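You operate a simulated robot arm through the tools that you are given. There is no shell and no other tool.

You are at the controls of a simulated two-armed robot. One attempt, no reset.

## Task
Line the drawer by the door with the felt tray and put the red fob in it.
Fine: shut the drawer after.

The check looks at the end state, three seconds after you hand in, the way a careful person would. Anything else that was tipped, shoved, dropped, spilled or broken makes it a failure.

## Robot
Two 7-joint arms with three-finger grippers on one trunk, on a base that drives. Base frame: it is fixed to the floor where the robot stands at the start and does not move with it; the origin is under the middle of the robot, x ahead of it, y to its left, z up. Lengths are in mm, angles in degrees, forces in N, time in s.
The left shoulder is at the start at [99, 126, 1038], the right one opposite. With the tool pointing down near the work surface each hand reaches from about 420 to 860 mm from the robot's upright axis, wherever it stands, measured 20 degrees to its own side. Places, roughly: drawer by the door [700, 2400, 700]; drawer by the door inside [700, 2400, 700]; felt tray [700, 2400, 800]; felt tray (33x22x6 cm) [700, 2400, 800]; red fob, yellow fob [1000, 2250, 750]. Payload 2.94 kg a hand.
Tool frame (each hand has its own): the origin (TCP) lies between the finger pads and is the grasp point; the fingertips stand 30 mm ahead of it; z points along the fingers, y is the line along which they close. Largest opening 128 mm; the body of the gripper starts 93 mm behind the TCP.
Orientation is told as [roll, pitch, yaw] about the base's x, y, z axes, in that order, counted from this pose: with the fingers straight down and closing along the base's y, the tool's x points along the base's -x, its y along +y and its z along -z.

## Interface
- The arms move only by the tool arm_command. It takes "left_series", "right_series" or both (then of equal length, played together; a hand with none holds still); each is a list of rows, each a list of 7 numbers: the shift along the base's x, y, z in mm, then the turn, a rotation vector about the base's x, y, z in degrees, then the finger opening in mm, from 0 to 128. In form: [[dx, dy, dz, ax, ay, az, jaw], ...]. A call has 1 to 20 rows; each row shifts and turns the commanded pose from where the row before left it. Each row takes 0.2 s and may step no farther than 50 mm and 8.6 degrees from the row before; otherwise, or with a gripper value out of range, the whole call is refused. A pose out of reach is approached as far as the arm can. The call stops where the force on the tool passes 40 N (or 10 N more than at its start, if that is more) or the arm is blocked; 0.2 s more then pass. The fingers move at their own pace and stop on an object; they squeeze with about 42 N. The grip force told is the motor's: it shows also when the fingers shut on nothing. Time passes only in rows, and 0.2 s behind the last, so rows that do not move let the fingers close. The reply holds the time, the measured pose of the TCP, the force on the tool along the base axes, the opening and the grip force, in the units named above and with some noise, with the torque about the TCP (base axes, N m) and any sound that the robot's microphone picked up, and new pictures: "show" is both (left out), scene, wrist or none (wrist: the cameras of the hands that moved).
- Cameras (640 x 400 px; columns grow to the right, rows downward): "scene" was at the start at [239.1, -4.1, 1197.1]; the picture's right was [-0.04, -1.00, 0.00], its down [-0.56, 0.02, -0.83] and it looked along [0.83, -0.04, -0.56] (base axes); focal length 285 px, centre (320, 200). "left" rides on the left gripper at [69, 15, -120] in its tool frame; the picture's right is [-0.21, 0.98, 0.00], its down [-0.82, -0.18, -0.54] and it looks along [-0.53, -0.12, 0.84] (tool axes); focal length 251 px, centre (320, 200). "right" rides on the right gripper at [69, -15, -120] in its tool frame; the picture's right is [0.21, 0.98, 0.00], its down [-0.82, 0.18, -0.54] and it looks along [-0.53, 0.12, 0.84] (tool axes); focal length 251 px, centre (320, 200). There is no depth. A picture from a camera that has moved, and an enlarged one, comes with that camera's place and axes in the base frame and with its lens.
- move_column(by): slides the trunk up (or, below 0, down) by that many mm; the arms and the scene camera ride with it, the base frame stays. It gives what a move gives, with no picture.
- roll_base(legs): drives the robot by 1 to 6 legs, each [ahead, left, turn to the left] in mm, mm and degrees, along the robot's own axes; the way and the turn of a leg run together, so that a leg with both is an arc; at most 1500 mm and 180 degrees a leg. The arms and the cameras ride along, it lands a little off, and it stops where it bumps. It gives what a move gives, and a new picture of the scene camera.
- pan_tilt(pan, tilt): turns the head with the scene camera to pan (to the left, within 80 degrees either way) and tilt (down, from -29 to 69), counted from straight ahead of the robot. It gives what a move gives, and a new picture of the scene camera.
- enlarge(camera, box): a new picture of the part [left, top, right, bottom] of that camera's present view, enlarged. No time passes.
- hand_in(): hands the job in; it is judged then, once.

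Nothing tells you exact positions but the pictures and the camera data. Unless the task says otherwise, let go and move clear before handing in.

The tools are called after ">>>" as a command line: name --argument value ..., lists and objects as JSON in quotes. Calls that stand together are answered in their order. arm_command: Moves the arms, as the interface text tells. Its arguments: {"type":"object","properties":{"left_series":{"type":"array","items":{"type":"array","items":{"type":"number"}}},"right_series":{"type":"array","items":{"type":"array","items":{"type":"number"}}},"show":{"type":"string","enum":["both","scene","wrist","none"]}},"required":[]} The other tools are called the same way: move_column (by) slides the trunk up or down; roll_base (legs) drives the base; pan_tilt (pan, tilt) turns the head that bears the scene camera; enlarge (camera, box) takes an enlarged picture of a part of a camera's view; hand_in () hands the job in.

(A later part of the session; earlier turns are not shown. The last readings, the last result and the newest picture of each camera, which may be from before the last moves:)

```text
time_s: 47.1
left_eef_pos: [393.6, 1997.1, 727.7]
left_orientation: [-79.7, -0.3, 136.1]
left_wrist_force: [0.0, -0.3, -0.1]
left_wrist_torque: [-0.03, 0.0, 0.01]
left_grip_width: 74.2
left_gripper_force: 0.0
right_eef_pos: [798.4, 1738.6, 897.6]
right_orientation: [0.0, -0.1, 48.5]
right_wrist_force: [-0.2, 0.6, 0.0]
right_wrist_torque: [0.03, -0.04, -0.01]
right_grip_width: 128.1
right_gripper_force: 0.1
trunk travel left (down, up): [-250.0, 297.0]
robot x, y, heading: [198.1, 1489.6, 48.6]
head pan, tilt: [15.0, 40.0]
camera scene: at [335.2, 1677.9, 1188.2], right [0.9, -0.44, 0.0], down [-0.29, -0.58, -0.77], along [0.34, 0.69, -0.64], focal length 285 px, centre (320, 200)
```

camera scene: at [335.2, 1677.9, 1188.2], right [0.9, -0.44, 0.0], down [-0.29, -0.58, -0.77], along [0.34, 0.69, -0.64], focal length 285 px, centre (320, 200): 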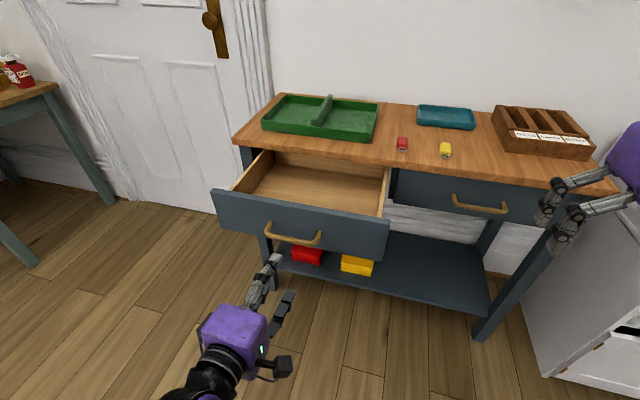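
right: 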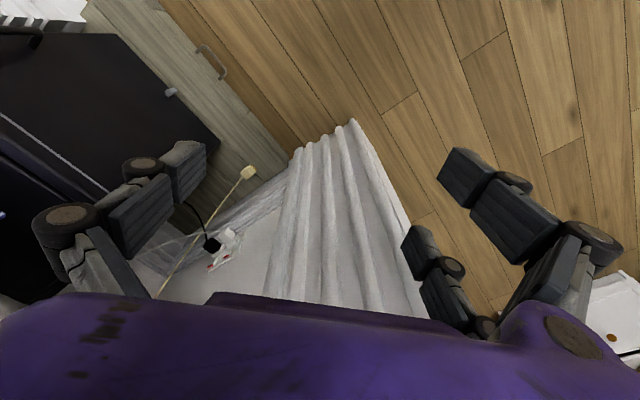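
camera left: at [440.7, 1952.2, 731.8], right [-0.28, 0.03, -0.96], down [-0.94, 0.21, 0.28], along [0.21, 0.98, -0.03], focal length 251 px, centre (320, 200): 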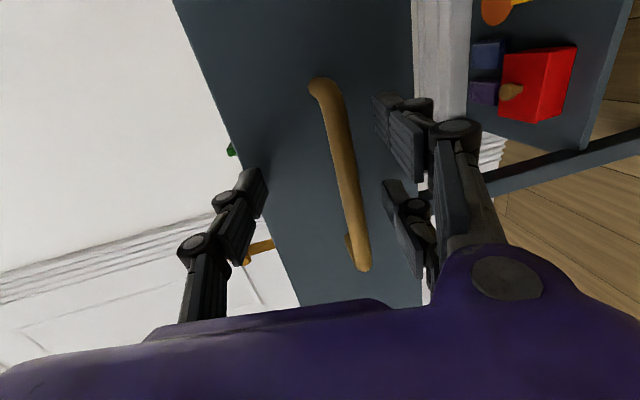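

The hand is clear and the drawer stays open. I'll raise the left hand, turn its fingers back to straight down, then yaw it back to its starting direction.

>>> arm_command --left_series '[[0, 0, 25, -5.98, 5.3, 0, 100], [0, 0, 25, -5.98, 5.3, 0, 100], [0, 0, 25, -5.98, 5.3, 0, 100], [0, 0, 25, -5.98, 5.3, 0, 100], [0, 0, 25, -5.98, 5.3, 0, 100], [0, 0, 25, -5.98, 5.3, 0, 100], [0, 0, 25, -5.98, 5.3, 0, 100], [0, 0, 25, -5.98, 5.3, 0, 100], [0, 0, 25, -5.98, 5.3, 0, 100], [0, 0, 25, -5.98, 5.3, 0, 100], [0, 0, 0, 0, 0, 0, 100]]' --show "none"

>>> arm_command --left_series '[[6, 7, 0, 0, 0, -8, 128], [6, 7, 0, 0, 0, -8, 128], [6, 7, 0, 0, 0, -8, 128], [6, 7, 0, 0, 0, -8, 128], [6, 7, 0, 0, 0, -8, 128], [6, 7, 0, 0, 0, -8, 128], [6, 7, 0, 0, 0, -8, 128], [6, 7, 0, 0, 0, -8, 128], [6, 7, 0, 0, 0, -8, 128], [6, 7, 0, 0, 0, -8, 128], [6, 7, 0, 0, 0, -7.6, 128], [0, 0, 0, 0, 0, 0, 128]]' --show "both"

```text
time_s: 49.5
left_eef_pos: [386.0, 2015.7, 874.3]
left_orientation: [0.3, 2.1, 137.7]
left_wrist_force: [0.3, 0.1, 0.4]
left_wrist_torque: [-0.03, 0.03, 0.0]
left_grip_width: 100.0
left_gripper_force: 0.0
left hand out of reach, approached as far as the arm can: row 1, 2, 3, 4
right_eef_pos: [799.0, 1738.9, 896.1]
right_orientation: [0.0, -0.1, 48.6]
right_wrist_force: [-0.1, -0.4, -0.3]
right_wrist_torque: [-0.03, -0.02, -0.02]
right_grip_width: 128.0
right_gripper_force: 0.1
trunk travel left (down, up): [-250.0, 297.0]
robot x, y, heading: [201.3, 1489.7, 48.8]
head pan, tilt: [15.0, 40.0]
```

```text
time_s: 52.1
left_eef_pos: [450.3, 2093.7, 873.3]
left_orientation: [0.2, 2.1, 50.0]
left_wrist_force: [0.5, 0.8, -0.3]
left_wrist_torque: [0.01, 0.03, -0.03]
left_grip_width: 128.1
left_gripper_force: 0.2
right_eef_pos: [798.5, 1737.7, 896.6]
right_orientation: [0.0, -0.1, 48.6]
right_wrist_force: [0.5, 0.2, 0.4]
right_wrist_torque: [0.0, 0.02, 0.01]
right_grip_width: 127.9
right_gripper_force: 0.2
trunk travel left (down, up): [-250.0, 297.0]
robot x, y, heading: [196.7, 1492.6, 48.5]
head pan, tilt: [15.0, 40.0]
camera scene: at [335.7, 1678.5, 1188.0], right [0.9, -0.44, 0.0], down [-0.29, -0.58, -0.77], along [0.34, 0.69, -0.64], focal length 285 px, centre (320, 200)
camera left: at [397.4, 2053.2, 994.0], right [-0.61, 0.79, 0.0], down [0.68, 0.53, 0.51], along [0.41, 0.31, -0.86], focal length 251 px, centre (320, 200)
```

scene: 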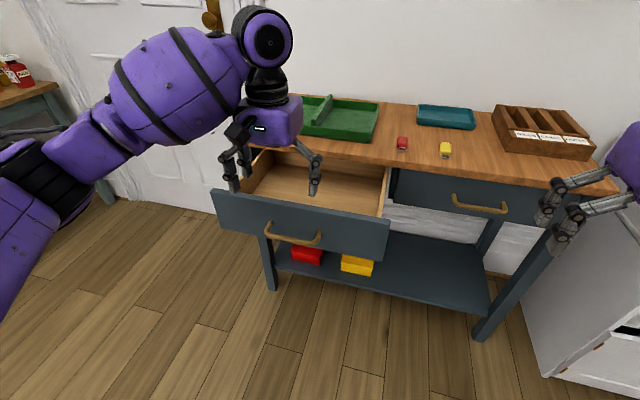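
left: 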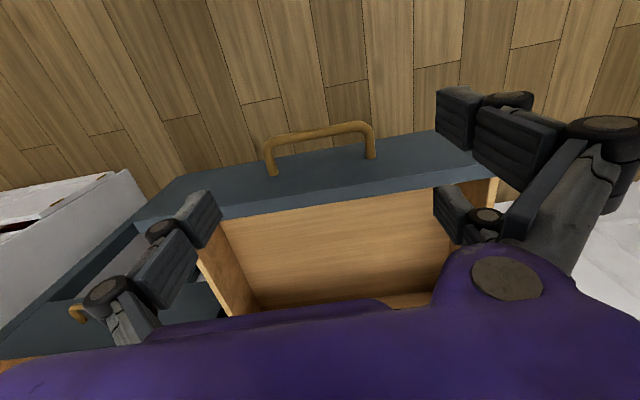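

The left hand is now pointing down over the drawer front. I'll enlarge both views to measure the drawer's inside.

>>> enlarge --camera "left" --box '[130, 110, 530, 360]'

>>> enlarge --camera "scene" --box '[200, 130, 400, 255]'

```text
1.60 times, centred on (330, 235) of left
camera zoom: at [397.4, 2053.2, 994.0], right [-0.61, 0.79, 0.0], down [0.68, 0.53, 0.51], along [0.41, 0.31, -0.86], focal length 402 px, centre (304, 144)
```

zoom: 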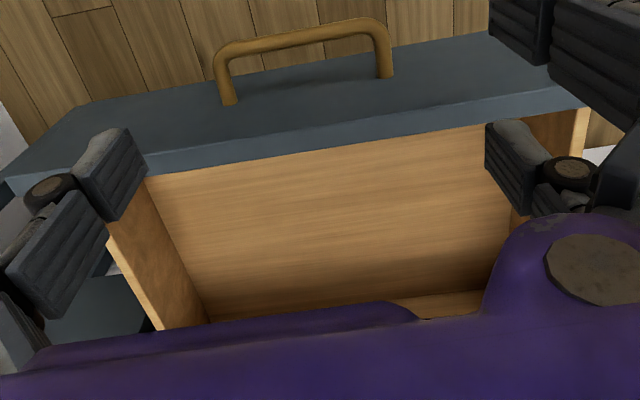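

```text
3.20 times, centred on (300, 192) of scene
camera zoom: at [335.7, 1678.5, 1188.0], right [0.9, -0.44, 0.0], down [-0.29, -0.58, -0.77], along [0.34, 0.69, -0.64], focal length 912 px, centre (384, 224)
```

zoom: 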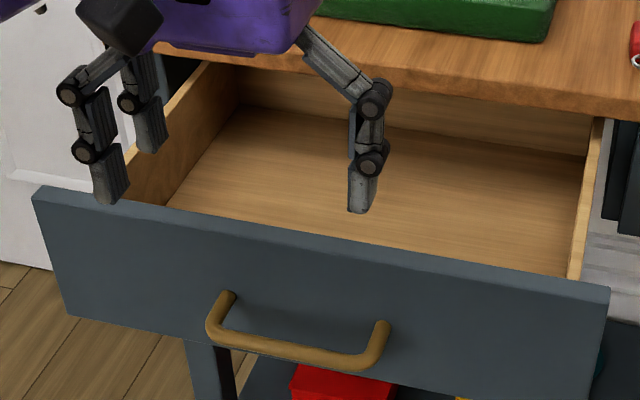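

The drawer inside measures about 344 mm wide (tray 330) and about 275 mm deep, with its floor at z ≈ 680; the table edge overhangs the last 75 mm or so. I have to roll closer to reach the tray, so I'll look down to check how far my own base sticks out towards the open drawer.

>>> pan_tilt --pan 0 --tilt 69

```text
time_s: 53.0
left_eef_pos: [451.0, 2093.6, 872.4]
left_orientation: [0.2, 2.1, 50.1]
left_wrist_force: [-1.0, -0.3, -0.1]
left_wrist_torque: [0.03, -0.01, 0.01]
left_grip_width: 127.9
left_gripper_force: 0.0
right_eef_pos: [799.7, 1739.2, 895.6]
right_orientation: [0.0, -0.1, 48.7]
right_wrist_force: [0.6, -0.3, 0.6]
right_wrist_torque: [0.0, 0.01, 0.01]
right_grip_width: 128.1
right_gripper_force: 0.1
trunk travel left (down, up): [-250.0, 297.0]
robot x, y, heading: [198.3, 1492.5, 48.6]
head pan, tilt: [0.0, 68.8]
camera scene: at [335.0, 1644.4, 1151.9], right [0.75, -0.66, 0.0], down [-0.62, -0.7, -0.36], along [0.24, 0.27, -0.93], focal length 285 px, centre (320, 200)
```

scene: 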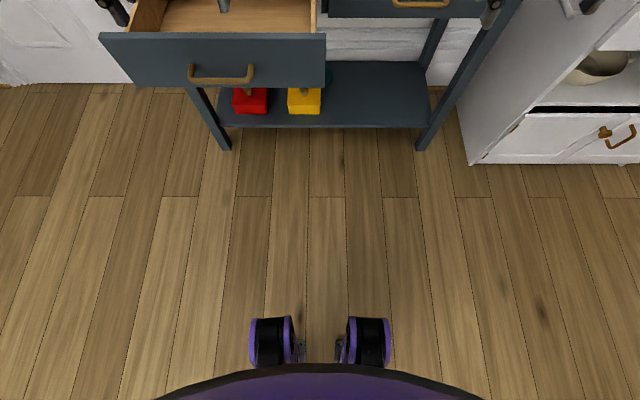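

My body doesn't reach further than about 200 mm ahead of my axis, so there's room to roll closer with the drawer open. I'll raise the left hand, straighten it, then move 260 mm ahead.

>>> arm_command --left_series '[[0, 0, 40, 1.48, -1.5, -1.5, 128], [0, 0, 40, 0, 0, 0, 128], [0, 0, 0, 0, 0, 0, 128]]' --show "none"

>>> roll_base --legs '[[260, 0, 0]]'

```text
time_s: 53.9
left_eef_pos: [450.2, 2093.1, 952.1]
left_orientation: [-0.1, 0.0, 48.6]
left_wrist_force: [-0.1, 0.5, -0.1]
left_wrist_torque: [-0.01, -0.04, 0.0]
left_grip_width: 128.2
left_gripper_force: 0.1
right_eef_pos: [799.5, 1739.7, 896.4]
right_orientation: [-0.1, -0.2, 48.7]
right_wrist_force: [0.6, 0.1, -1.2]
right_wrist_torque: [0.0, -0.03, 0.02]
right_grip_width: 127.9
right_gripper_force: 0.1
trunk travel left (down, up): [-250.0, 297.0]
robot x, y, heading: [196.7, 1487.9, 48.5]
head pan, tilt: [0.0, 68.8]
```

```text
time_s: 55.7
left_eef_pos: [621.6, 2285.6, 952.0]
left_orientation: [0.0, 0.0, 48.6]
left_wrist_force: [0.3, -0.2, -0.5]
left_wrist_torque: [0.02, 0.01, -0.03]
left_grip_width: 128.0
left_gripper_force: 0.1
right_eef_pos: [970.8, 1931.4, 895.8]
right_orientation: [-0.2, -0.1, 48.5]
right_wrist_force: [0.8, 0.6, 0.5]
right_wrist_torque: [0.0, 0.03, 0.0]
right_grip_width: 127.9
right_gripper_force: 0.1
trunk travel left (down, up): [-250.0, 297.0]
robot x, y, heading: [368.5, 1683.0, 48.5]
head pan, tilt: [0.0, 68.8]
camera scene: at [505.8, 1837.6, 1151.7], right [0.75, -0.66, 0.0], down [-0.62, -0.7, -0.36], along [0.24, 0.27, -0.93], focal length 285 px, centre (320, 200)
```

scene: 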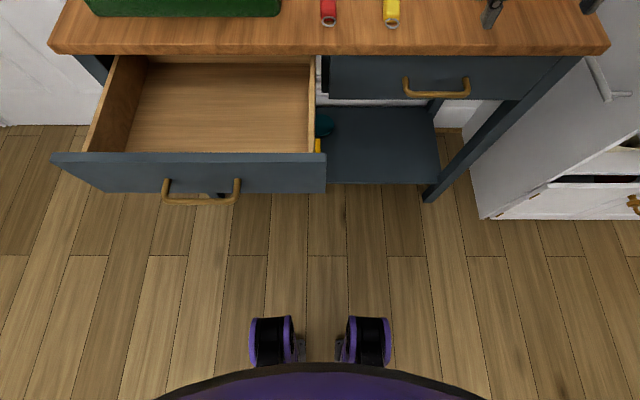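

I'm now 257 mm closer, with a good top-down look at the drawer. I'll enlarge it for measuring, then tilt up to view the tray from here.

>>> enlarge --camera "scene" --box '[40, 0, 360, 200]'

>>> pan_tilt --pan 10 --tilt 50

```text
2.00 times, centred on (200, 100) of scene
camera zoom: at [505.8, 1837.6, 1151.7], right [0.75, -0.66, 0.0], down [-0.62, -0.7, -0.36], along [0.24, 0.27, -0.93], focal length 570 px, centre (560, 400)
```

zoom: 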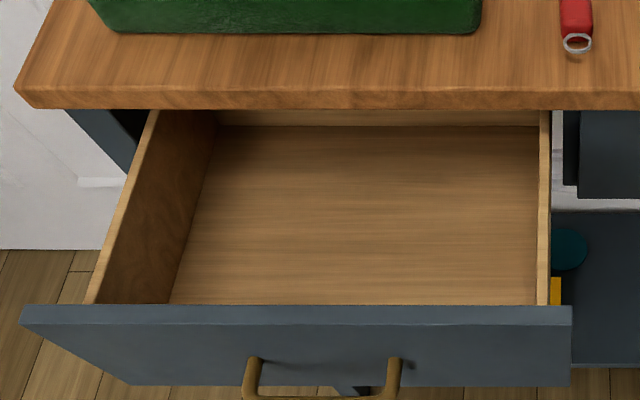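

```text
time_s: 56.5
left_eef_pos: [620.1, 2286.5, 951.8]
left_orientation: [0.0, 0.0, 48.6]
left_wrist_force: [0.0, 0.0, -0.4]
left_wrist_torque: [-0.01, -0.01, 0.0]
left_grip_width: 128.0
left_gripper_force: 0.0
right_eef_pos: [970.1, 1931.4, 895.6]
right_orientation: [0.0, -0.1, 48.5]
right_wrist_force: [0.2, 0.5, -0.8]
right_wrist_torque: [0.0, -0.01, -0.02]
right_grip_width: 128.0
right_gripper_force: 0.0
trunk travel left (down, up): [-250.0, 297.0]
robot x, y, heading: [365.9, 1680.9, 48.6]
head pan, tilt: [10.0, 50.0]
camera scene: at [508.5, 1860.9, 1173.7], right [0.85, -0.52, 0.0], down [-0.4, -0.65, -0.64], along [0.34, 0.55, -0.77], focal length 285 px, centre (320, 200)
```

scene: 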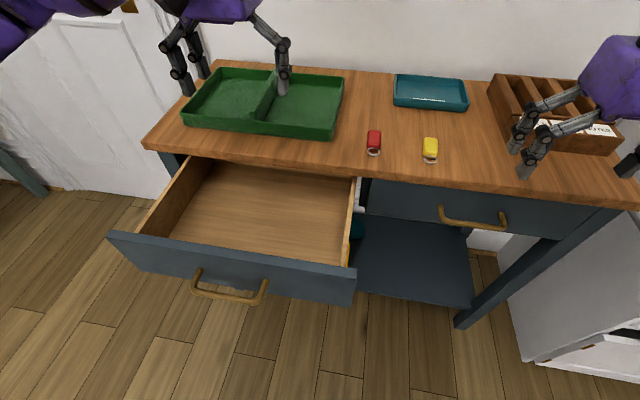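

The drawer inside, in my own frame now: 430 to 704 ahead, left wall about 368, right wall about 23 left, floor z ≈ 687; table edge at 624. Next I'll pin down the tray.

>>> enlarge --camera "scene" --box '[160, 50, 400, 200]'

>>> enlarge --camera "left" --box '[0, 0, 640, 400]'

```text
2.67 times, centred on (280, 125) of scene
camera zoom: at [508.5, 1860.9, 1173.7], right [0.85, -0.52, 0.0], down [-0.4, -0.65, -0.64], along [0.34, 0.55, -0.77], focal length 760 px, centre (427, 400)
```

zoom: 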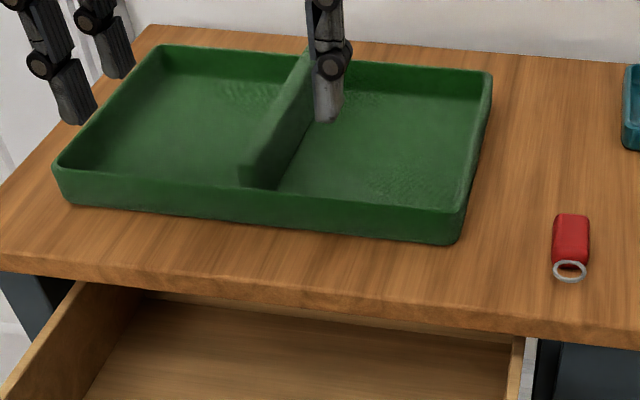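

```text
1.00 times, centred on (320, 200) of left (not enlarged: the box is as wide or as high as the picture)
camera zoom: at [563.5, 2243.8, 1071.7], right [-0.59, 0.81, 0.0], down [0.68, 0.5, 0.54], along [0.44, 0.32, -0.84], focal length 251 px, centre (320, 200)
```

zoom: 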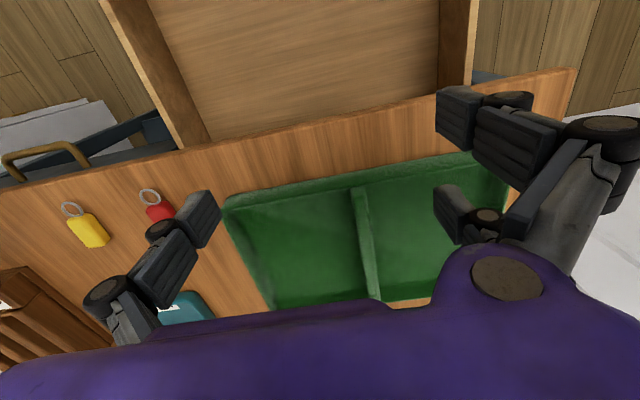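

The tray centre is at about (729, 2450), its edges aligned with the table. I'll check the divider's place and height from the wrist camera.

>>> enlarge --camera "left" --box '[200, 130, 520, 330]'

>>> enlarge --camera "scene" --box '[220, 50, 348, 130]'

```text
2.00 times, centred on (360, 230) of left
camera zoom: at [563.5, 2243.8, 1071.7], right [-0.59, 0.81, 0.0], down [0.68, 0.5, 0.54], along [0.44, 0.32, -0.84], focal length 503 px, centre (240, 140)
```

zoom: 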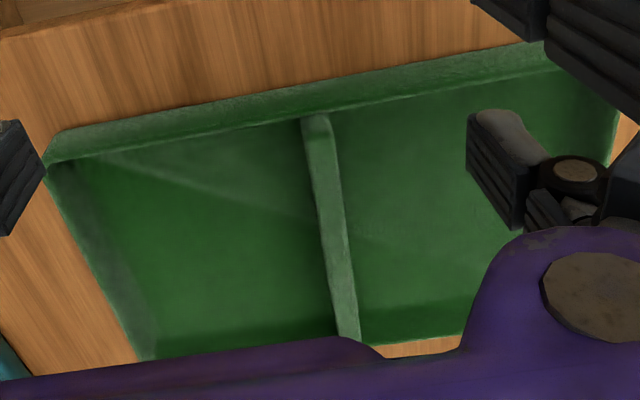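

```text
5.00 times, centred on (284, 90) of scene
camera zoom: at [508.5, 1860.9, 1173.7], right [0.85, -0.52, 0.0], down [-0.4, -0.65, -0.64], along [0.34, 0.55, -0.77], focal length 1425 px, centre (500, 750)
```

zoom: 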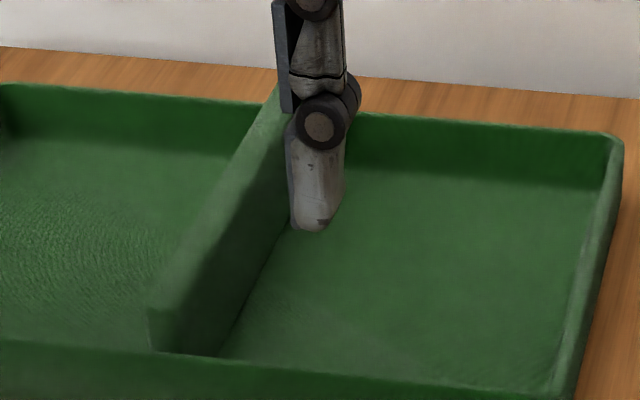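

The tray's divider top is about z 852 and runs fore‑and‑aft at 235 left; the tray centre is at 812 ahead, near the limit of reach. I'll creep 30 mm closer before gripping it.

>>> roll_base --legs '[[30, 0, 0]]'

```text
time_s: 57.4
left_eef_pos: [640.1, 2308.5, 953.0]
left_orientation: [0.0, 0.1, 48.5]
left_wrist_force: [0.0, 0.9, -0.2]
left_wrist_torque: [-0.05, 0.06, 0.01]
left_grip_width: 128.1
left_gripper_force: 0.1
right_eef_pos: [990.2, 1954.6, 896.1]
right_orientation: [-0.1, -0.1, 48.5]
right_wrist_force: [0.2, 0.4, -0.4]
right_wrist_torque: [-0.03, -0.03, 0.03]
right_grip_width: 128.2
right_gripper_force: 0.0
trunk travel left (down, up): [-250.0, 297.0]
robot x, y, heading: [384.2, 1708.0, 48.5]
head pan, tilt: [10.0, 50.0]
camera scene: at [528.6, 1883.5, 1173.7], right [0.85, -0.52, 0.0], down [-0.4, -0.65, -0.64], along [0.34, 0.55, -0.77], focal length 285 px, centre (320, 200)
```

scene: 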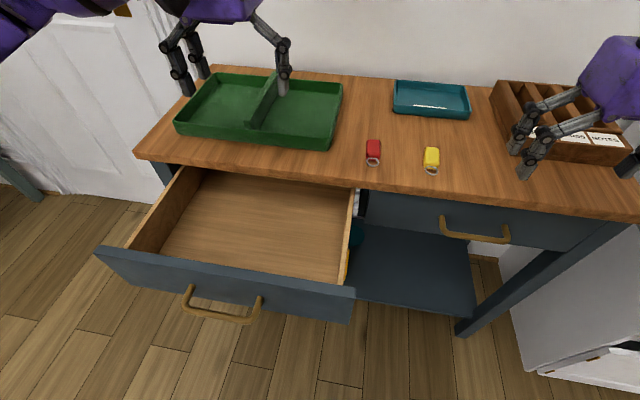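

I'll move the left hand over the middle of the tray divider at (730, 2447), staying high, and narrow the fingers.

>>> arm_command --left_series '[[22.5, 34.6, 0, 0, 0, 0, 70], [22.5, 34.6, 0, 0, 0, 0, 70], [22.5, 34.6, 0, 0, 0, 0, 70], [22.5, 34.6, 0, 0, 0, 0, 70], [0, 0, -25, 0, 0, 0, 70], [0, 0, -25, 0, 0, 0, 70], [0, 0, 0, 0, 0, 0, 70]]' --show "both"

```text
time_s: 59.0
left_eef_pos: [731.1, 2447.6, 902.7]
left_orientation: [0.0, 0.0, 48.4]
left_wrist_force: [0.1, -0.1, 0.7]
left_wrist_torque: [-0.01, 0.0, 0.02]
left_grip_width: 70.0
left_gripper_force: 0.1
right_eef_pos: [989.1, 1953.3, 896.1]
right_orientation: [0.0, 0.0, 48.5]
right_wrist_force: [0.5, -0.6, 0.7]
right_wrist_torque: [0.0, -0.02, -0.01]
right_grip_width: 128.3
right_gripper_force: 0.1
trunk travel left (down, up): [-250.0, 297.0]
robot x, y, heading: [389.0, 1703.7, 48.5]
head pan, tilt: [10.0, 50.0]
camera scene: at [527.9, 1882.8, 1173.9], right [0.85, -0.52, 0.0], down [-0.4, -0.65, -0.64], along [0.34, 0.55, -0.77], focal length 285 px, centre (320, 200)
camera left: at [674.1, 2405.3, 1021.6], right [-0.59, 0.81, 0.0], down [0.68, 0.5, 0.54], along [0.44, 0.32, -0.84], focal length 251 px, centre (320, 200)
```

scene: 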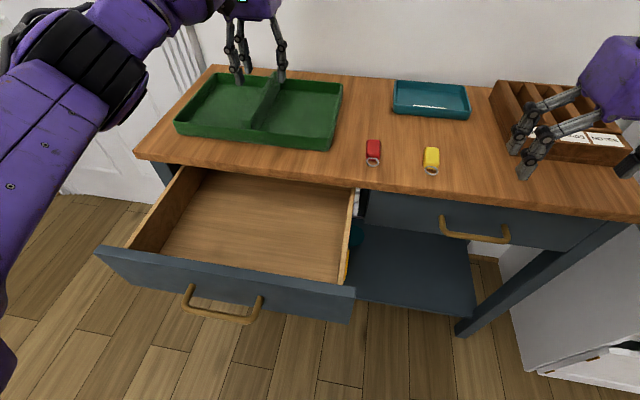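
left: 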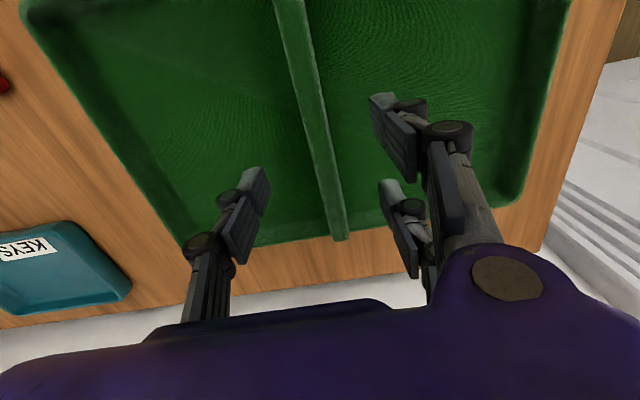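

The divider is well centred between the fingers sideways. I'll enlarge to check the fore‑and‑aft centring and divider height before descending.

>>> enlarge --camera "left" --box '[240, 130, 440, 255]'

>>> enlarge --camera "scene" --box '[165, 50, 357, 170]'

```text
3.20 times, centred on (340, 192) of left
camera zoom: at [674.1, 2405.3, 1021.6], right [-0.59, 0.81, 0.0], down [0.68, 0.5, 0.54], along [0.44, 0.32, -0.84], focal length 805 px, centre (256, 224)
```

zoom: 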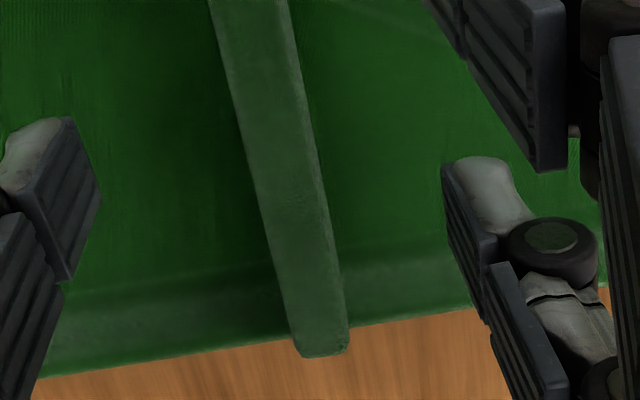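

```text
3.33 times, centred on (261, 110) of scene
camera zoom: at [527.9, 1882.8, 1173.9], right [0.85, -0.52, 0.0], down [-0.4, -0.65, -0.64], along [0.34, 0.55, -0.77], focal length 950 px, centre (517, 500)
```

zoom: 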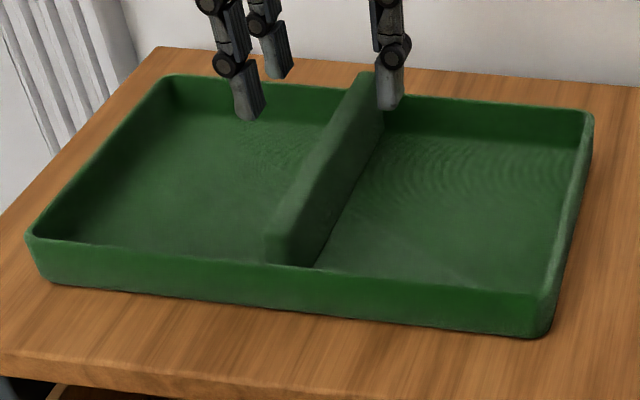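

The divider is about 9 mm nearer than my aim, so I'll shift back slightly while descending to z ≈ 838, leaving the fingertips just above the tray floor.

>>> arm_command --left_series '[[-2.6, -3, -20, 0, 0, 0, 60], [-2.6, -3, -20, 0, 0, 0, 60], [0, 0, -15, 0, 0, 0, 60], [0, 0, -9, 0, 0, 0, 60], [0, 0, 0, 0, 0, 0, 60]]' --show "both"

```text
time_s: 60.2
left_eef_pos: [725.7, 2440.3, 837.4]
left_orientation: [0.2, 0.0, 48.4]
left_wrist_force: [0.5, 0.4, 0.7]
left_wrist_torque: [0.01, 0.02, 0.02]
left_grip_width: 60.0
left_gripper_force: 0.1
right_eef_pos: [989.9, 1952.5, 895.6]
right_orientation: [-0.1, -0.1, 48.5]
right_wrist_force: [0.6, 0.1, -0.3]
right_wrist_torque: [0.01, 0.04, -0.01]
right_grip_width: 128.0
right_gripper_force: 0.1
trunk travel left (down, up): [-250.0, 297.0]
robot x, y, heading: [385.3, 1707.5, 48.5]
head pan, tilt: [10.0, 50.0]
camera scene: at [528.2, 1883.0, 1173.8], right [0.85, -0.52, 0.0], down [-0.4, -0.65, -0.64], along [0.34, 0.55, -0.77], focal length 285 px, centre (320, 200)
camera left: at [668.1, 2398.5, 956.8], right [-0.59, 0.81, 0.0], down [0.68, 0.5, 0.54], along [0.44, 0.32, -0.84], focal length 251 px, centre (320, 200)
```

scene: 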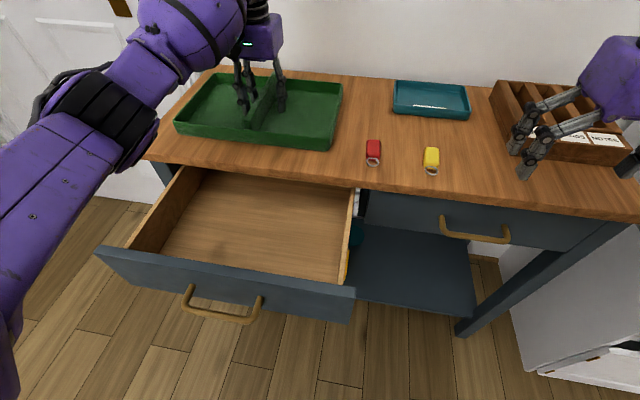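
left: 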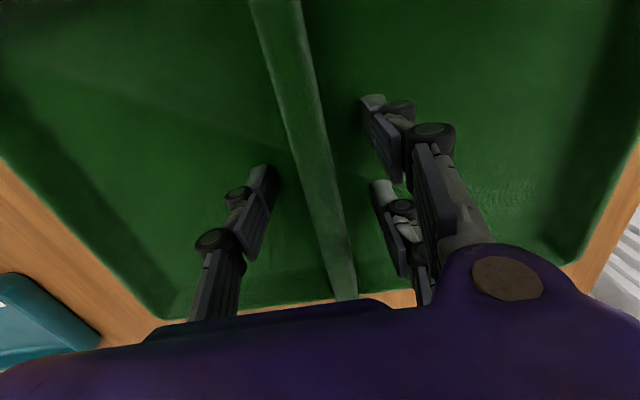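

The fingers straddle the divider without touching anything. Closing on it.

>>> arm_command --left_series '[[0, 0, 0, 0, 0, 0, 20], [0, 0, 0, 0, 0, 0, 0], [0, 0, 0, 0, 0, 0, 0], [0, 0, 0, 0, 0, 0, 0]]' --show "wrist"

```text
time_s: 61.2
left_eef_pos: [725.2, 2440.6, 837.3]
left_orientation: [0.0, 0.0, 48.6]
left_wrist_force: [0.0, 0.7, 0.0]
left_wrist_torque: [0.01, 0.03, -0.2]
left_grip_width: 15.6
left_gripper_force: 41.4
right_eef_pos: [988.4, 1954.2, 896.7]
right_orientation: [-0.1, -0.1, 48.5]
right_wrist_force: [-0.8, -0.7, -0.2]
right_wrist_torque: [-0.01, -0.03, 0.01]
right_grip_width: 128.2
right_gripper_force: 0.0
trunk travel left (down, up): [-250.0, 297.0]
robot x, y, heading: [386.2, 1706.2, 48.4]
head pan, tilt: [10.0, 50.0]
camera left: at [667.9, 2398.7, 957.0], right [-0.59, 0.81, 0.0], down [0.68, 0.5, 0.54], along [0.44, 0.32, -0.84], focal length 251 px, centre (320, 200)
```

left: 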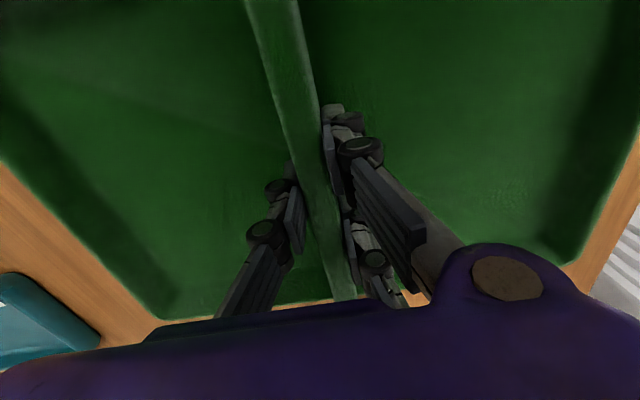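

The divider is gripped (about 16 mm thick). I'll lift slowly 60 mm and check that the tray stays level.

>>> arm_command --left_series '[[0, 0, 6, 0, 0, 0, 0], [0, 0, 12, 0, 0, 0, 0], [0, 0, 20, 0, 0, 0, 0], [0, 0, 22, 0, 0, 0, 0], [0, 0, 0, 0, 0, 0, 0]]' --show "both"

```text
time_s: 62.4
left_eef_pos: [724.5, 2441.2, 896.3]
left_orientation: [0.0, -0.1, 48.6]
left_wrist_force: [0.3, -0.2, -0.3]
left_wrist_torque: [0.01, 0.04, 0.03]
left_grip_width: 0.2
left_gripper_force: 3.2
right_eef_pos: [989.2, 1952.8, 895.7]
right_orientation: [0.0, -0.2, 48.5]
right_wrist_force: [0.2, -0.6, -0.3]
right_wrist_torque: [-0.02, 0.02, 0.0]
right_grip_width: 128.1
right_gripper_force: 0.1
trunk travel left (down, up): [-250.0, 297.0]
robot x, y, heading: [382.6, 1706.1, 48.6]
head pan, tilt: [10.0, 50.0]
camera scene: at [528.4, 1883.3, 1173.7], right [0.85, -0.52, 0.0], down [-0.4, -0.65, -0.64], along [0.34, 0.55, -0.77], focal length 285 px, centre (320, 200)
camera left: at [666.9, 2398.8, 1016.6], right [-0.59, 0.81, 0.0], down [0.68, 0.5, 0.54], along [0.44, 0.32, -0.84], focal length 251 px, centre (320, 200)
```

scene: 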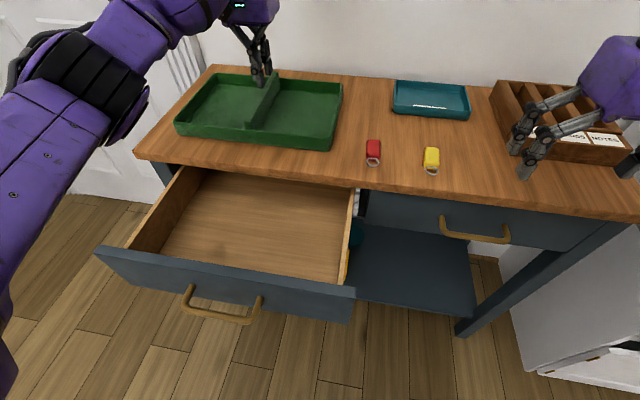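
left: 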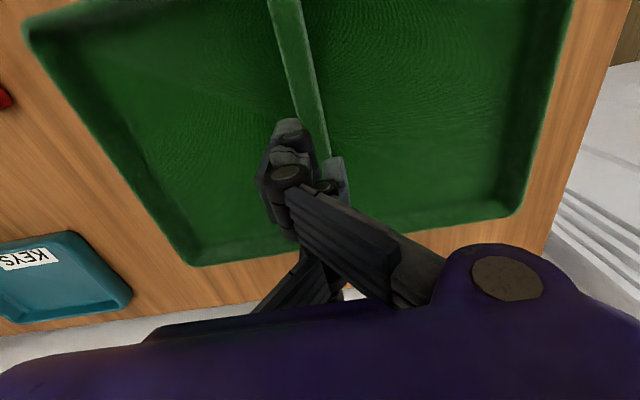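

The divider slipped out of the grip and the tray stayed where it was. I'll grip again a little deeper and lift only a few millimetres, to read its weight.

>>> arm_command --left_series '[[0, 0, 0, 0, 0, 0, 60], [0, 0, 0, 0, 0, 0, 60], [0, 0, -20, 0, 0, 0, 60], [0, 0, -20, 0, 0, 0, 60], [0, 0, -16, 0, 0, 0, 60], [0, 0, -6, 0, 0, 0, 60], [0, 0, 0, 0, 0, 0, 20], [0, 0, 0, 0, 0, 0, 0], [0, 0, 0, 0, 0, 0, 0], [0, 0, 0, 0, 0, 0, 0]]' --show "wrist"

>>> arm_command --left_series '[[0, 0, 3, 0, 0, 0, 0], [0, 0, 0, 0, 0, 0, 0]]' --show "none"

>>> arm_command --left_series '[[0, 0, 4, 0, 0, 0, 0], [0, 0, 0, 0, 0, 0, 0]]' --show "wrist"

```text
time_s: 64.6
left_eef_pos: [725.8, 2440.7, 837.6]
left_orientation: [0.0, 0.0, 48.6]
left_wrist_force: [0.4, -0.2, 0.1]
left_wrist_torque: [0.1, -0.12, 0.14]
left_grip_width: 15.8
left_gripper_force: 41.4
right_eef_pos: [988.5, 1952.7, 895.6]
right_orientation: [-0.1, -0.1, 48.5]
right_wrist_force: [0.0, 0.2, 0.2]
right_wrist_torque: [0.0, -0.04, 0.02]
right_grip_width: 128.0
right_gripper_force: 0.1
trunk travel left (down, up): [-250.0, 297.0]
robot x, y, heading: [387.3, 1707.3, 48.6]
head pan, tilt: [10.0, 50.0]
camera left: at [668.6, 2398.0, 956.2], right [-0.59, 0.81, 0.0], down [0.68, 0.5, 0.54], along [0.44, 0.32, -0.84], focal length 251 px, centre (320, 200)
```

left: 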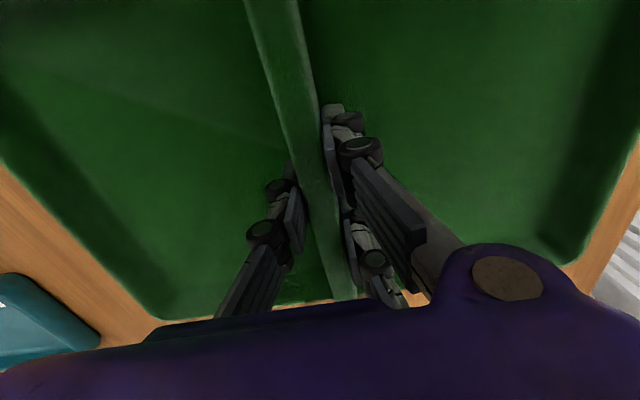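

```text
time_s: 65.2
left_eef_pos: [726.1, 2440.7, 840.0]
left_orientation: [-0.1, 0.0, 48.6]
left_wrist_force: [0.2, 0.3, -1.6]
left_wrist_torque: [-0.03, 0.02, 0.0]
left_grip_width: 15.5
left_gripper_force: 41.6
right_eef_pos: [988.8, 1953.4, 896.8]
right_orientation: [-0.1, -0.1, 48.6]
right_wrist_force: [-0.5, 0.0, -0.7]
right_wrist_torque: [0.02, -0.01, -0.03]
right_grip_width: 127.7
right_gripper_force: 0.2
trunk travel left (down, up): [-250.0, 297.0]
robot x, y, heading: [391.2, 1705.8, 48.7]
head pan, tilt: [10.0, 50.0]
```

```text
time_s: 65.8
left_eef_pos: [726.2, 2440.6, 843.2]
left_orientation: [-0.1, 0.0, 48.6]
left_wrist_force: [0.1, 0.2, -3.1]
left_wrist_torque: [0.0, 0.0, -0.01]
left_grip_width: 15.7
left_gripper_force: 41.1
right_eef_pos: [990.0, 1953.1, 897.6]
right_orientation: [0.0, -0.2, 48.5]
right_wrist_force: [0.5, -0.3, 0.1]
right_wrist_torque: [-0.02, 0.0, 0.02]
right_grip_width: 128.2
right_gripper_force: 0.1
trunk travel left (down, up): [-250.0, 297.0]
robot x, y, heading: [388.9, 1701.3, 48.6]
head pan, tilt: [10.0, 50.0]
camera left: at [668.6, 2398.2, 962.8], right [-0.59, 0.81, 0.0], down [0.68, 0.5, 0.54], along [0.44, 0.32, -0.84], focal length 251 px, centre (320, 200)
```

left: 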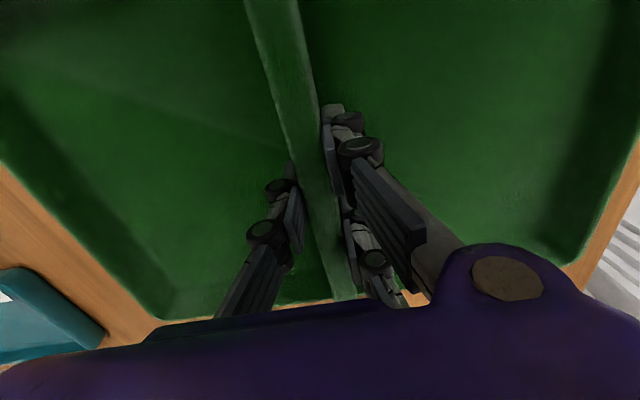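

The load so far is only about 3 N and the tray seems to be coming with the hand. I'll go up another few millimetres and watch whether it holds.

>>> arm_command --left_series '[[0, 0, 4, 0, 0, 0, 0], [0, 0, 0, 0, 0, 0, 0]]' --show "wrist"

>>> arm_command --left_series '[[0, 0, 4, 0, 0, 0, 0], [0, 0, 0, 0, 0, 0, 0], [0, 0, 0, 0, 0, 0, 0]]' --show "both"

```text
time_s: 66.4
left_eef_pos: [726.4, 2440.4, 847.9]
left_orientation: [0.0, 0.0, 48.7]
left_wrist_force: [-0.1, -0.1, -1.8]
left_wrist_torque: [0.04, 0.01, 0.01]
left_grip_width: 15.5
left_gripper_force: 41.2
right_eef_pos: [989.1, 1951.8, 897.3]
right_orientation: [-0.1, -0.1, 48.5]
right_wrist_force: [0.2, 0.2, 0.4]
right_wrist_torque: [0.0, 0.0, 0.0]
right_grip_width: 128.2
right_gripper_force: 0.0
trunk travel left (down, up): [-250.0, 297.0]
robot x, y, heading: [386.8, 1698.9, 48.6]
head pan, tilt: [10.0, 50.0]
camera left: at [668.7, 2398.2, 966.8], right [-0.59, 0.81, 0.0], down [0.68, 0.5, 0.54], along [0.44, 0.32, -0.84], focal length 251 px, centre (320, 200)
```

left: 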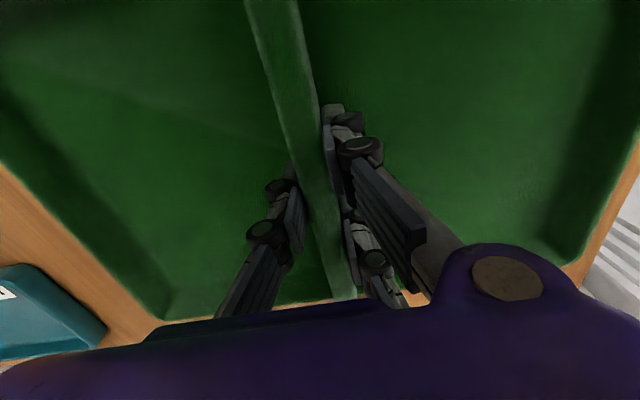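

```text
time_s: 67.2
left_eef_pos: [725.8, 2440.6, 852.0]
left_orientation: [0.0, -0.1, 48.6]
left_wrist_force: [-0.2, 0.8, -2.0]
left_wrist_torque: [0.03, -0.01, -0.01]
left_grip_width: 15.5
left_gripper_force: 41.5
right_eef_pos: [989.4, 1952.9, 896.8]
right_orientation: [-0.1, -0.1, 48.5]
right_wrist_force: [0.2, 0.2, -0.5]
right_wrist_torque: [0.0, 0.0, -0.03]
right_grip_width: 128.0
right_gripper_force: 0.0
trunk travel left (down, up): [-250.0, 297.0]
robot x, y, heading: [386.2, 1703.9, 48.8]
head pan, tilt: [10.0, 50.0]
camera scene: at [528.3, 1883.2, 1173.8], right [0.85, -0.52, 0.0], down [-0.4, -0.65, -0.64], along [0.34, 0.55, -0.77], focal length 285 px, centre (320, 200)
camera left: at [668.8, 2398.2, 971.0], right [-0.59, 0.81, 0.0], down [0.68, 0.5, 0.54], along [0.44, 0.32, -0.84], focal length 251 px, centre (320, 200)
```

scene: 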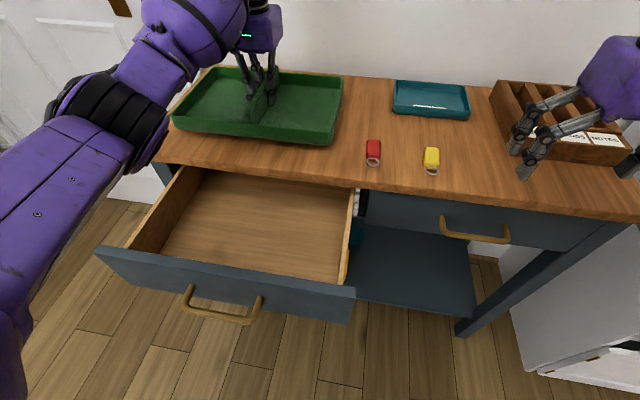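
left: 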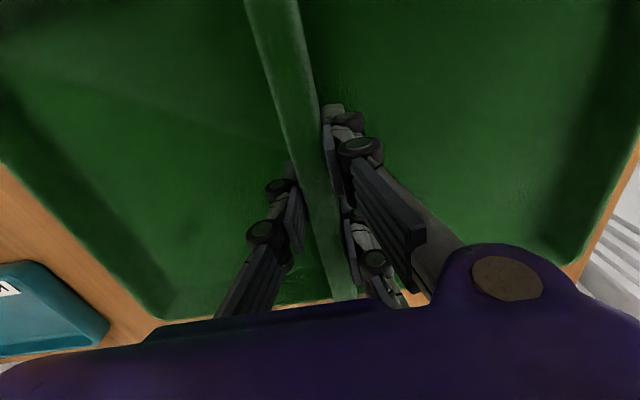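

Lifted slowly it holds; the tray is light (about 2 N), so the earlier lift was simply too quick. I'll raise it gently to clear everything and begin drawing it back over the open drawer.

>>> arm_command --left_series '[[0, 0, 3, 0, 0, 0, 0], [0, 0, 4, 0, 0, 0, 0], [0, 0, 4, 0, 0, 0, 0], [0, 0, 4, 0, 0, 0, 0], [0, 0, 4, 0, 0, 0, 0], [0, 0, 4, 0, 0, 0, 0], [0, 0, 4, 0, 0, 0, 0], [0, 0, 4, 0, 0, 0, 0], [0, 0, 4, 0, 0, 0, 0], [0, 0, 4, 0, 0, 0, 0], [0, 0, 4, 0, 0, 0, 0], [0, 0, 3, 0, 0, 0, 0], [0, 0, 2, 0, 0, 0, 0], [0, 0, 0, 0, 0, 0, 0]]' --show "both"

```text
time_s: 70.2
left_eef_pos: [726.3, 2440.7, 899.0]
left_orientation: [-0.1, 0.2, 48.7]
left_wrist_force: [0.0, 0.7, -2.4]
left_wrist_torque: [-0.05, 0.01, 0.0]
left_grip_width: 15.3
left_gripper_force: 41.8
right_eef_pos: [990.2, 1953.3, 896.8]
right_orientation: [-0.1, -0.1, 48.4]
right_wrist_force: [0.1, 0.1, 0.9]
right_wrist_torque: [0.0, 0.0, -0.01]
right_grip_width: 128.2
right_gripper_force: 0.1
trunk travel left (down, up): [-250.0, 297.0]
robot x, y, heading: [386.1, 1701.7, 48.7]
head pan, tilt: [10.0, 50.0]
camera scene: at [528.3, 1883.2, 1173.7], right [0.85, -0.52, 0.0], down [-0.4, -0.65, -0.64], along [0.34, 0.55, -0.77], focal length 285 px, centre (320, 200)
camera left: at [668.6, 2398.4, 1018.4], right [-0.59, 0.81, 0.0], down [0.68, 0.5, 0.54], along [0.44, 0.32, -0.84], focal length 251 px, centre (320, 200)
```

scene: 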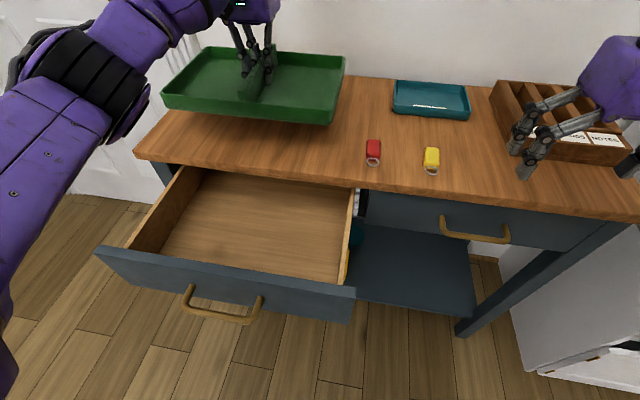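
left: 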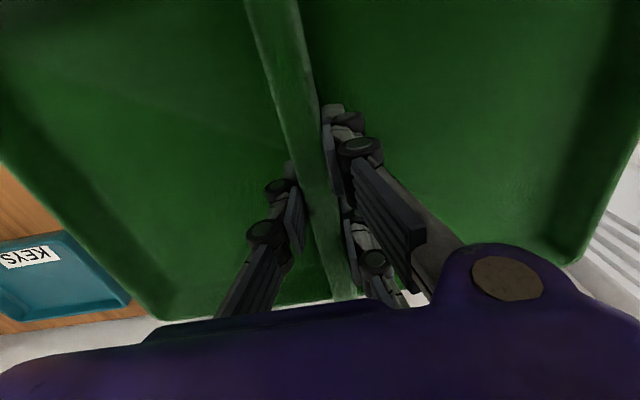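

The tray is up and level. Now I'll draw it back gently towards a spot above the drawer.

>>> arm_command --left_series '[[-1.2, -1.8, 0, 0, 0, 0, 0], [-2.5, -3.6, 0, 0, 0, 0, 0], [-3.7, -5.4, 0, 0, 0, 0, 0], [-4.9, -7.15, 0, 0, 0, 0, 0], [-4.9, -7.15, 0, 0, 0, 0, 0], [-4.9, -7.15, 0, 0, 0, 0, 0], [-4.9, -7.15, 0, 0, 0, 0, 0], [-4.9, -7.15, 0, 0, 0, 0, 0], [-4.9, -7.15, 0, 0, 0, 0, 0], [-4.9, -7.15, 0, 0, 0, 0, 0], [-4.9, -7.15, 0, 0, 0, 0, 0], [-4.9, -7.15, 0, 0, 0, 0, 0], [-4.9, -7.15, 0, 0, 0, 0, 0], [-4.9, -7.15, 0, 0, 0, 0, 0], [-4.9, -7.15, 0, 0, 0, 0, 0], [-4.9, -7.15, 0, 0, 0, 0, 0], [-4.9, -7.15, 0, 0, 0, 0, 0], [-4.9, -7.15, 0, 0, 0, 0, 0], [-3.7, -5.4, 0, 0, 0, 0, 0], [-2, -3, 0, 0, 0, 0, 0]]' --show "scene"

>>> arm_command --left_series '[[-2, -3, 0, 0, 0, 0, 0], [-4, -5.8, 0, 0, 0, 0, 0], [-4.9, -7.15, 0, 0, 0, 0, 0], [-4.9, -7.15, 0, 0, 0, 0, 0], [-4.9, -7.15, 0, 0, 0, 0, 0], [-4.9, -7.15, 0, 0, 0, 0, 0], [-4.9, -7.15, 0, 0, 0, 0, 0], [-4.9, -7.15, 0, 0, 0, 0, 0], [-4.9, -7.15, 0, 0, 0, 0, 0], [-4.9, -7.15, 0, 0, 0, 0, 0], [-4.9, -7.15, 0, 0, 0, 0, 0], [-4.9, -7.15, 0, 0, 0, 0, 0], [-3.7, -5.4, 0, 0, 0, 0, 0], [-2, -3, 0, 0, 0, 0, 0], [0, 0, 0, 0, 0, 0, 0]]' --show "both"

```text
time_s: 74.4
left_eef_pos: [640.4, 2314.3, 899.3]
left_orientation: [0.0, 0.0, 48.5]
left_wrist_force: [-0.2, 0.3, -2.0]
left_wrist_torque: [0.01, 0.02, 0.05]
left_grip_width: 15.6
left_gripper_force: 41.4
right_eef_pos: [989.6, 1954.1, 897.2]
right_orientation: [-0.1, -0.1, 48.5]
right_wrist_force: [0.3, 0.2, 1.0]
right_wrist_torque: [-0.01, -0.04, 0.0]
right_grip_width: 128.0
right_gripper_force: 0.0
trunk travel left (down, up): [-250.0, 297.0]
robot x, y, heading: [386.1, 1708.1, 48.5]
head pan, tilt: [10.0, 50.0]
camera scene: at [528.2, 1883.2, 1173.8], right [0.85, -0.52, 0.0], down [-0.4, -0.65, -0.64], along [0.34, 0.55, -0.77], focal length 285 px, centre (320, 200)
```

scene: 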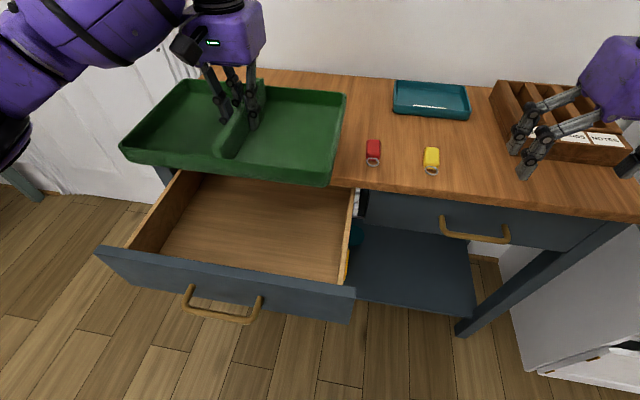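

```text
time_s: 77.6
left_eef_pos: [577.5, 2223.6, 900.1]
left_orientation: [0.0, 0.0, 48.6]
left_wrist_force: [0.5, 0.3, -1.7]
left_wrist_torque: [-0.02, -0.02, 0.02]
left_grip_width: 15.5
left_gripper_force: 41.5
right_eef_pos: [990.0, 1952.0, 896.4]
right_orientation: [-0.1, -0.1, 48.4]
right_wrist_force: [0.4, -0.2, 0.6]
right_wrist_torque: [0.01, -0.01, 0.02]
right_grip_width: 128.2
right_gripper_force: 0.0
trunk travel left (down, up): [-250.0, 297.0]
robot x, y, heading: [390.4, 1704.7, 48.6]
head pan, tilt: [10.0, 50.0]
camera scene: at [528.3, 1883.2, 1173.8], right [0.85, -0.52, 0.0], down [-0.4, -0.65, -0.64], along [0.34, 0.55, -0.77], focal length 285 px, centre (320, 200)
camera left: at [520.3, 2181.6, 1018.3], right [-0.59, 0.81, 0.0], down [0.68, 0.5, 0.54], along [0.44, 0.32, -0.84], focal length 251 px, centre (320, 200)
```

scene: 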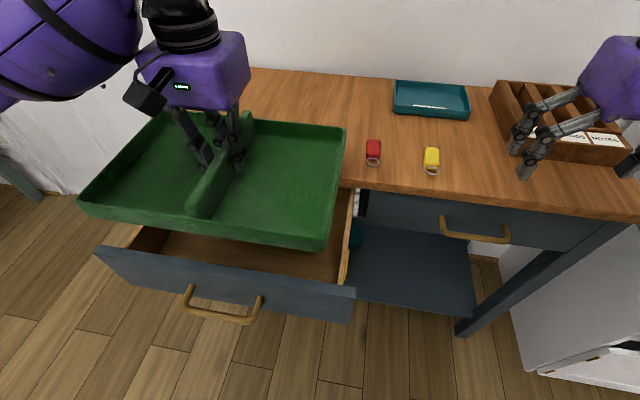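
left: 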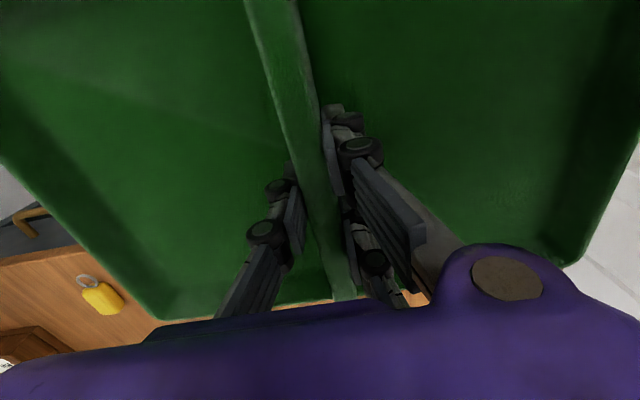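

The tray is nearly over the drawer. I'll tilt the head down to compare the tray's sides with the drawer's walls.

>>> pan_tilt --pan 0 --tilt 65

```text
time_s: 78.3
left_eef_pos: [577.4, 2223.9, 898.8]
left_orientation: [0.1, 0.0, 48.6]
left_wrist_force: [0.3, -0.6, -0.8]
left_wrist_torque: [0.01, -0.01, 0.0]
left_grip_width: 15.3
left_gripper_force: 41.4
right_eef_pos: [989.7, 1953.6, 897.5]
right_orientation: [-0.1, -0.1, 48.5]
right_wrist_force: [-0.3, -0.7, 0.0]
right_wrist_torque: [-0.03, 0.02, 0.0]
right_grip_width: 128.2
right_gripper_force: 0.0
trunk travel left (down, up): [-250.0, 297.0]
robot x, y, heading: [390.4, 1707.2, 48.4]
head pan, tilt: [0.0, 65.0]
camera scene: at [528.2, 1863.0, 1155.7], right [0.75, -0.66, 0.0], down [-0.6, -0.68, -0.42], along [0.28, 0.32, -0.91], focal length 285 px, centre (320, 200)
```

scene: 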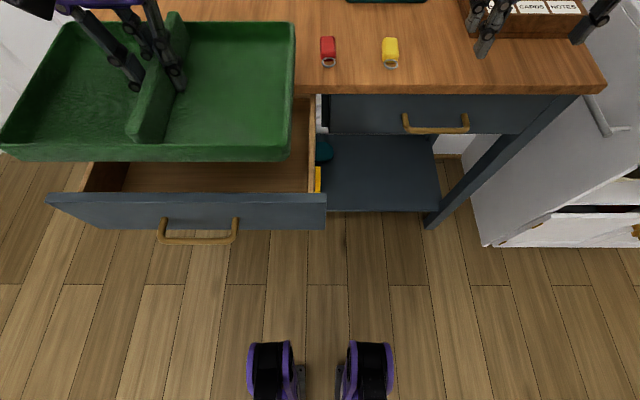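

>>> enlarge --camera "scene" --box '[0, 10, 352, 230]'

```text
1.82 times, centred on (176, 120) of scene
camera zoom: at [528.2, 1863.0, 1155.7], right [0.75, -0.66, 0.0], down [-0.6, -0.68, -0.42], along [0.28, 0.32, -0.91], focal length 518 px, centre (582, 346)
```

zoom: 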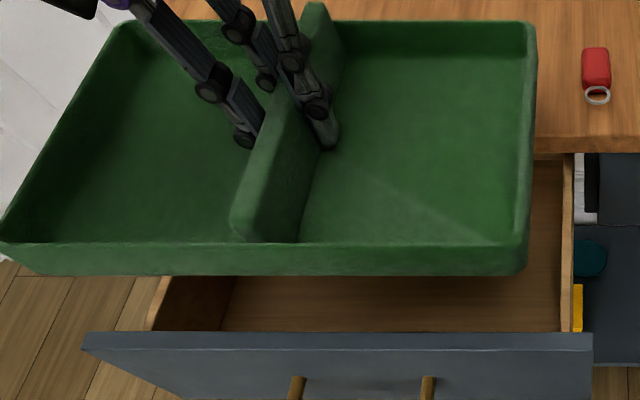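

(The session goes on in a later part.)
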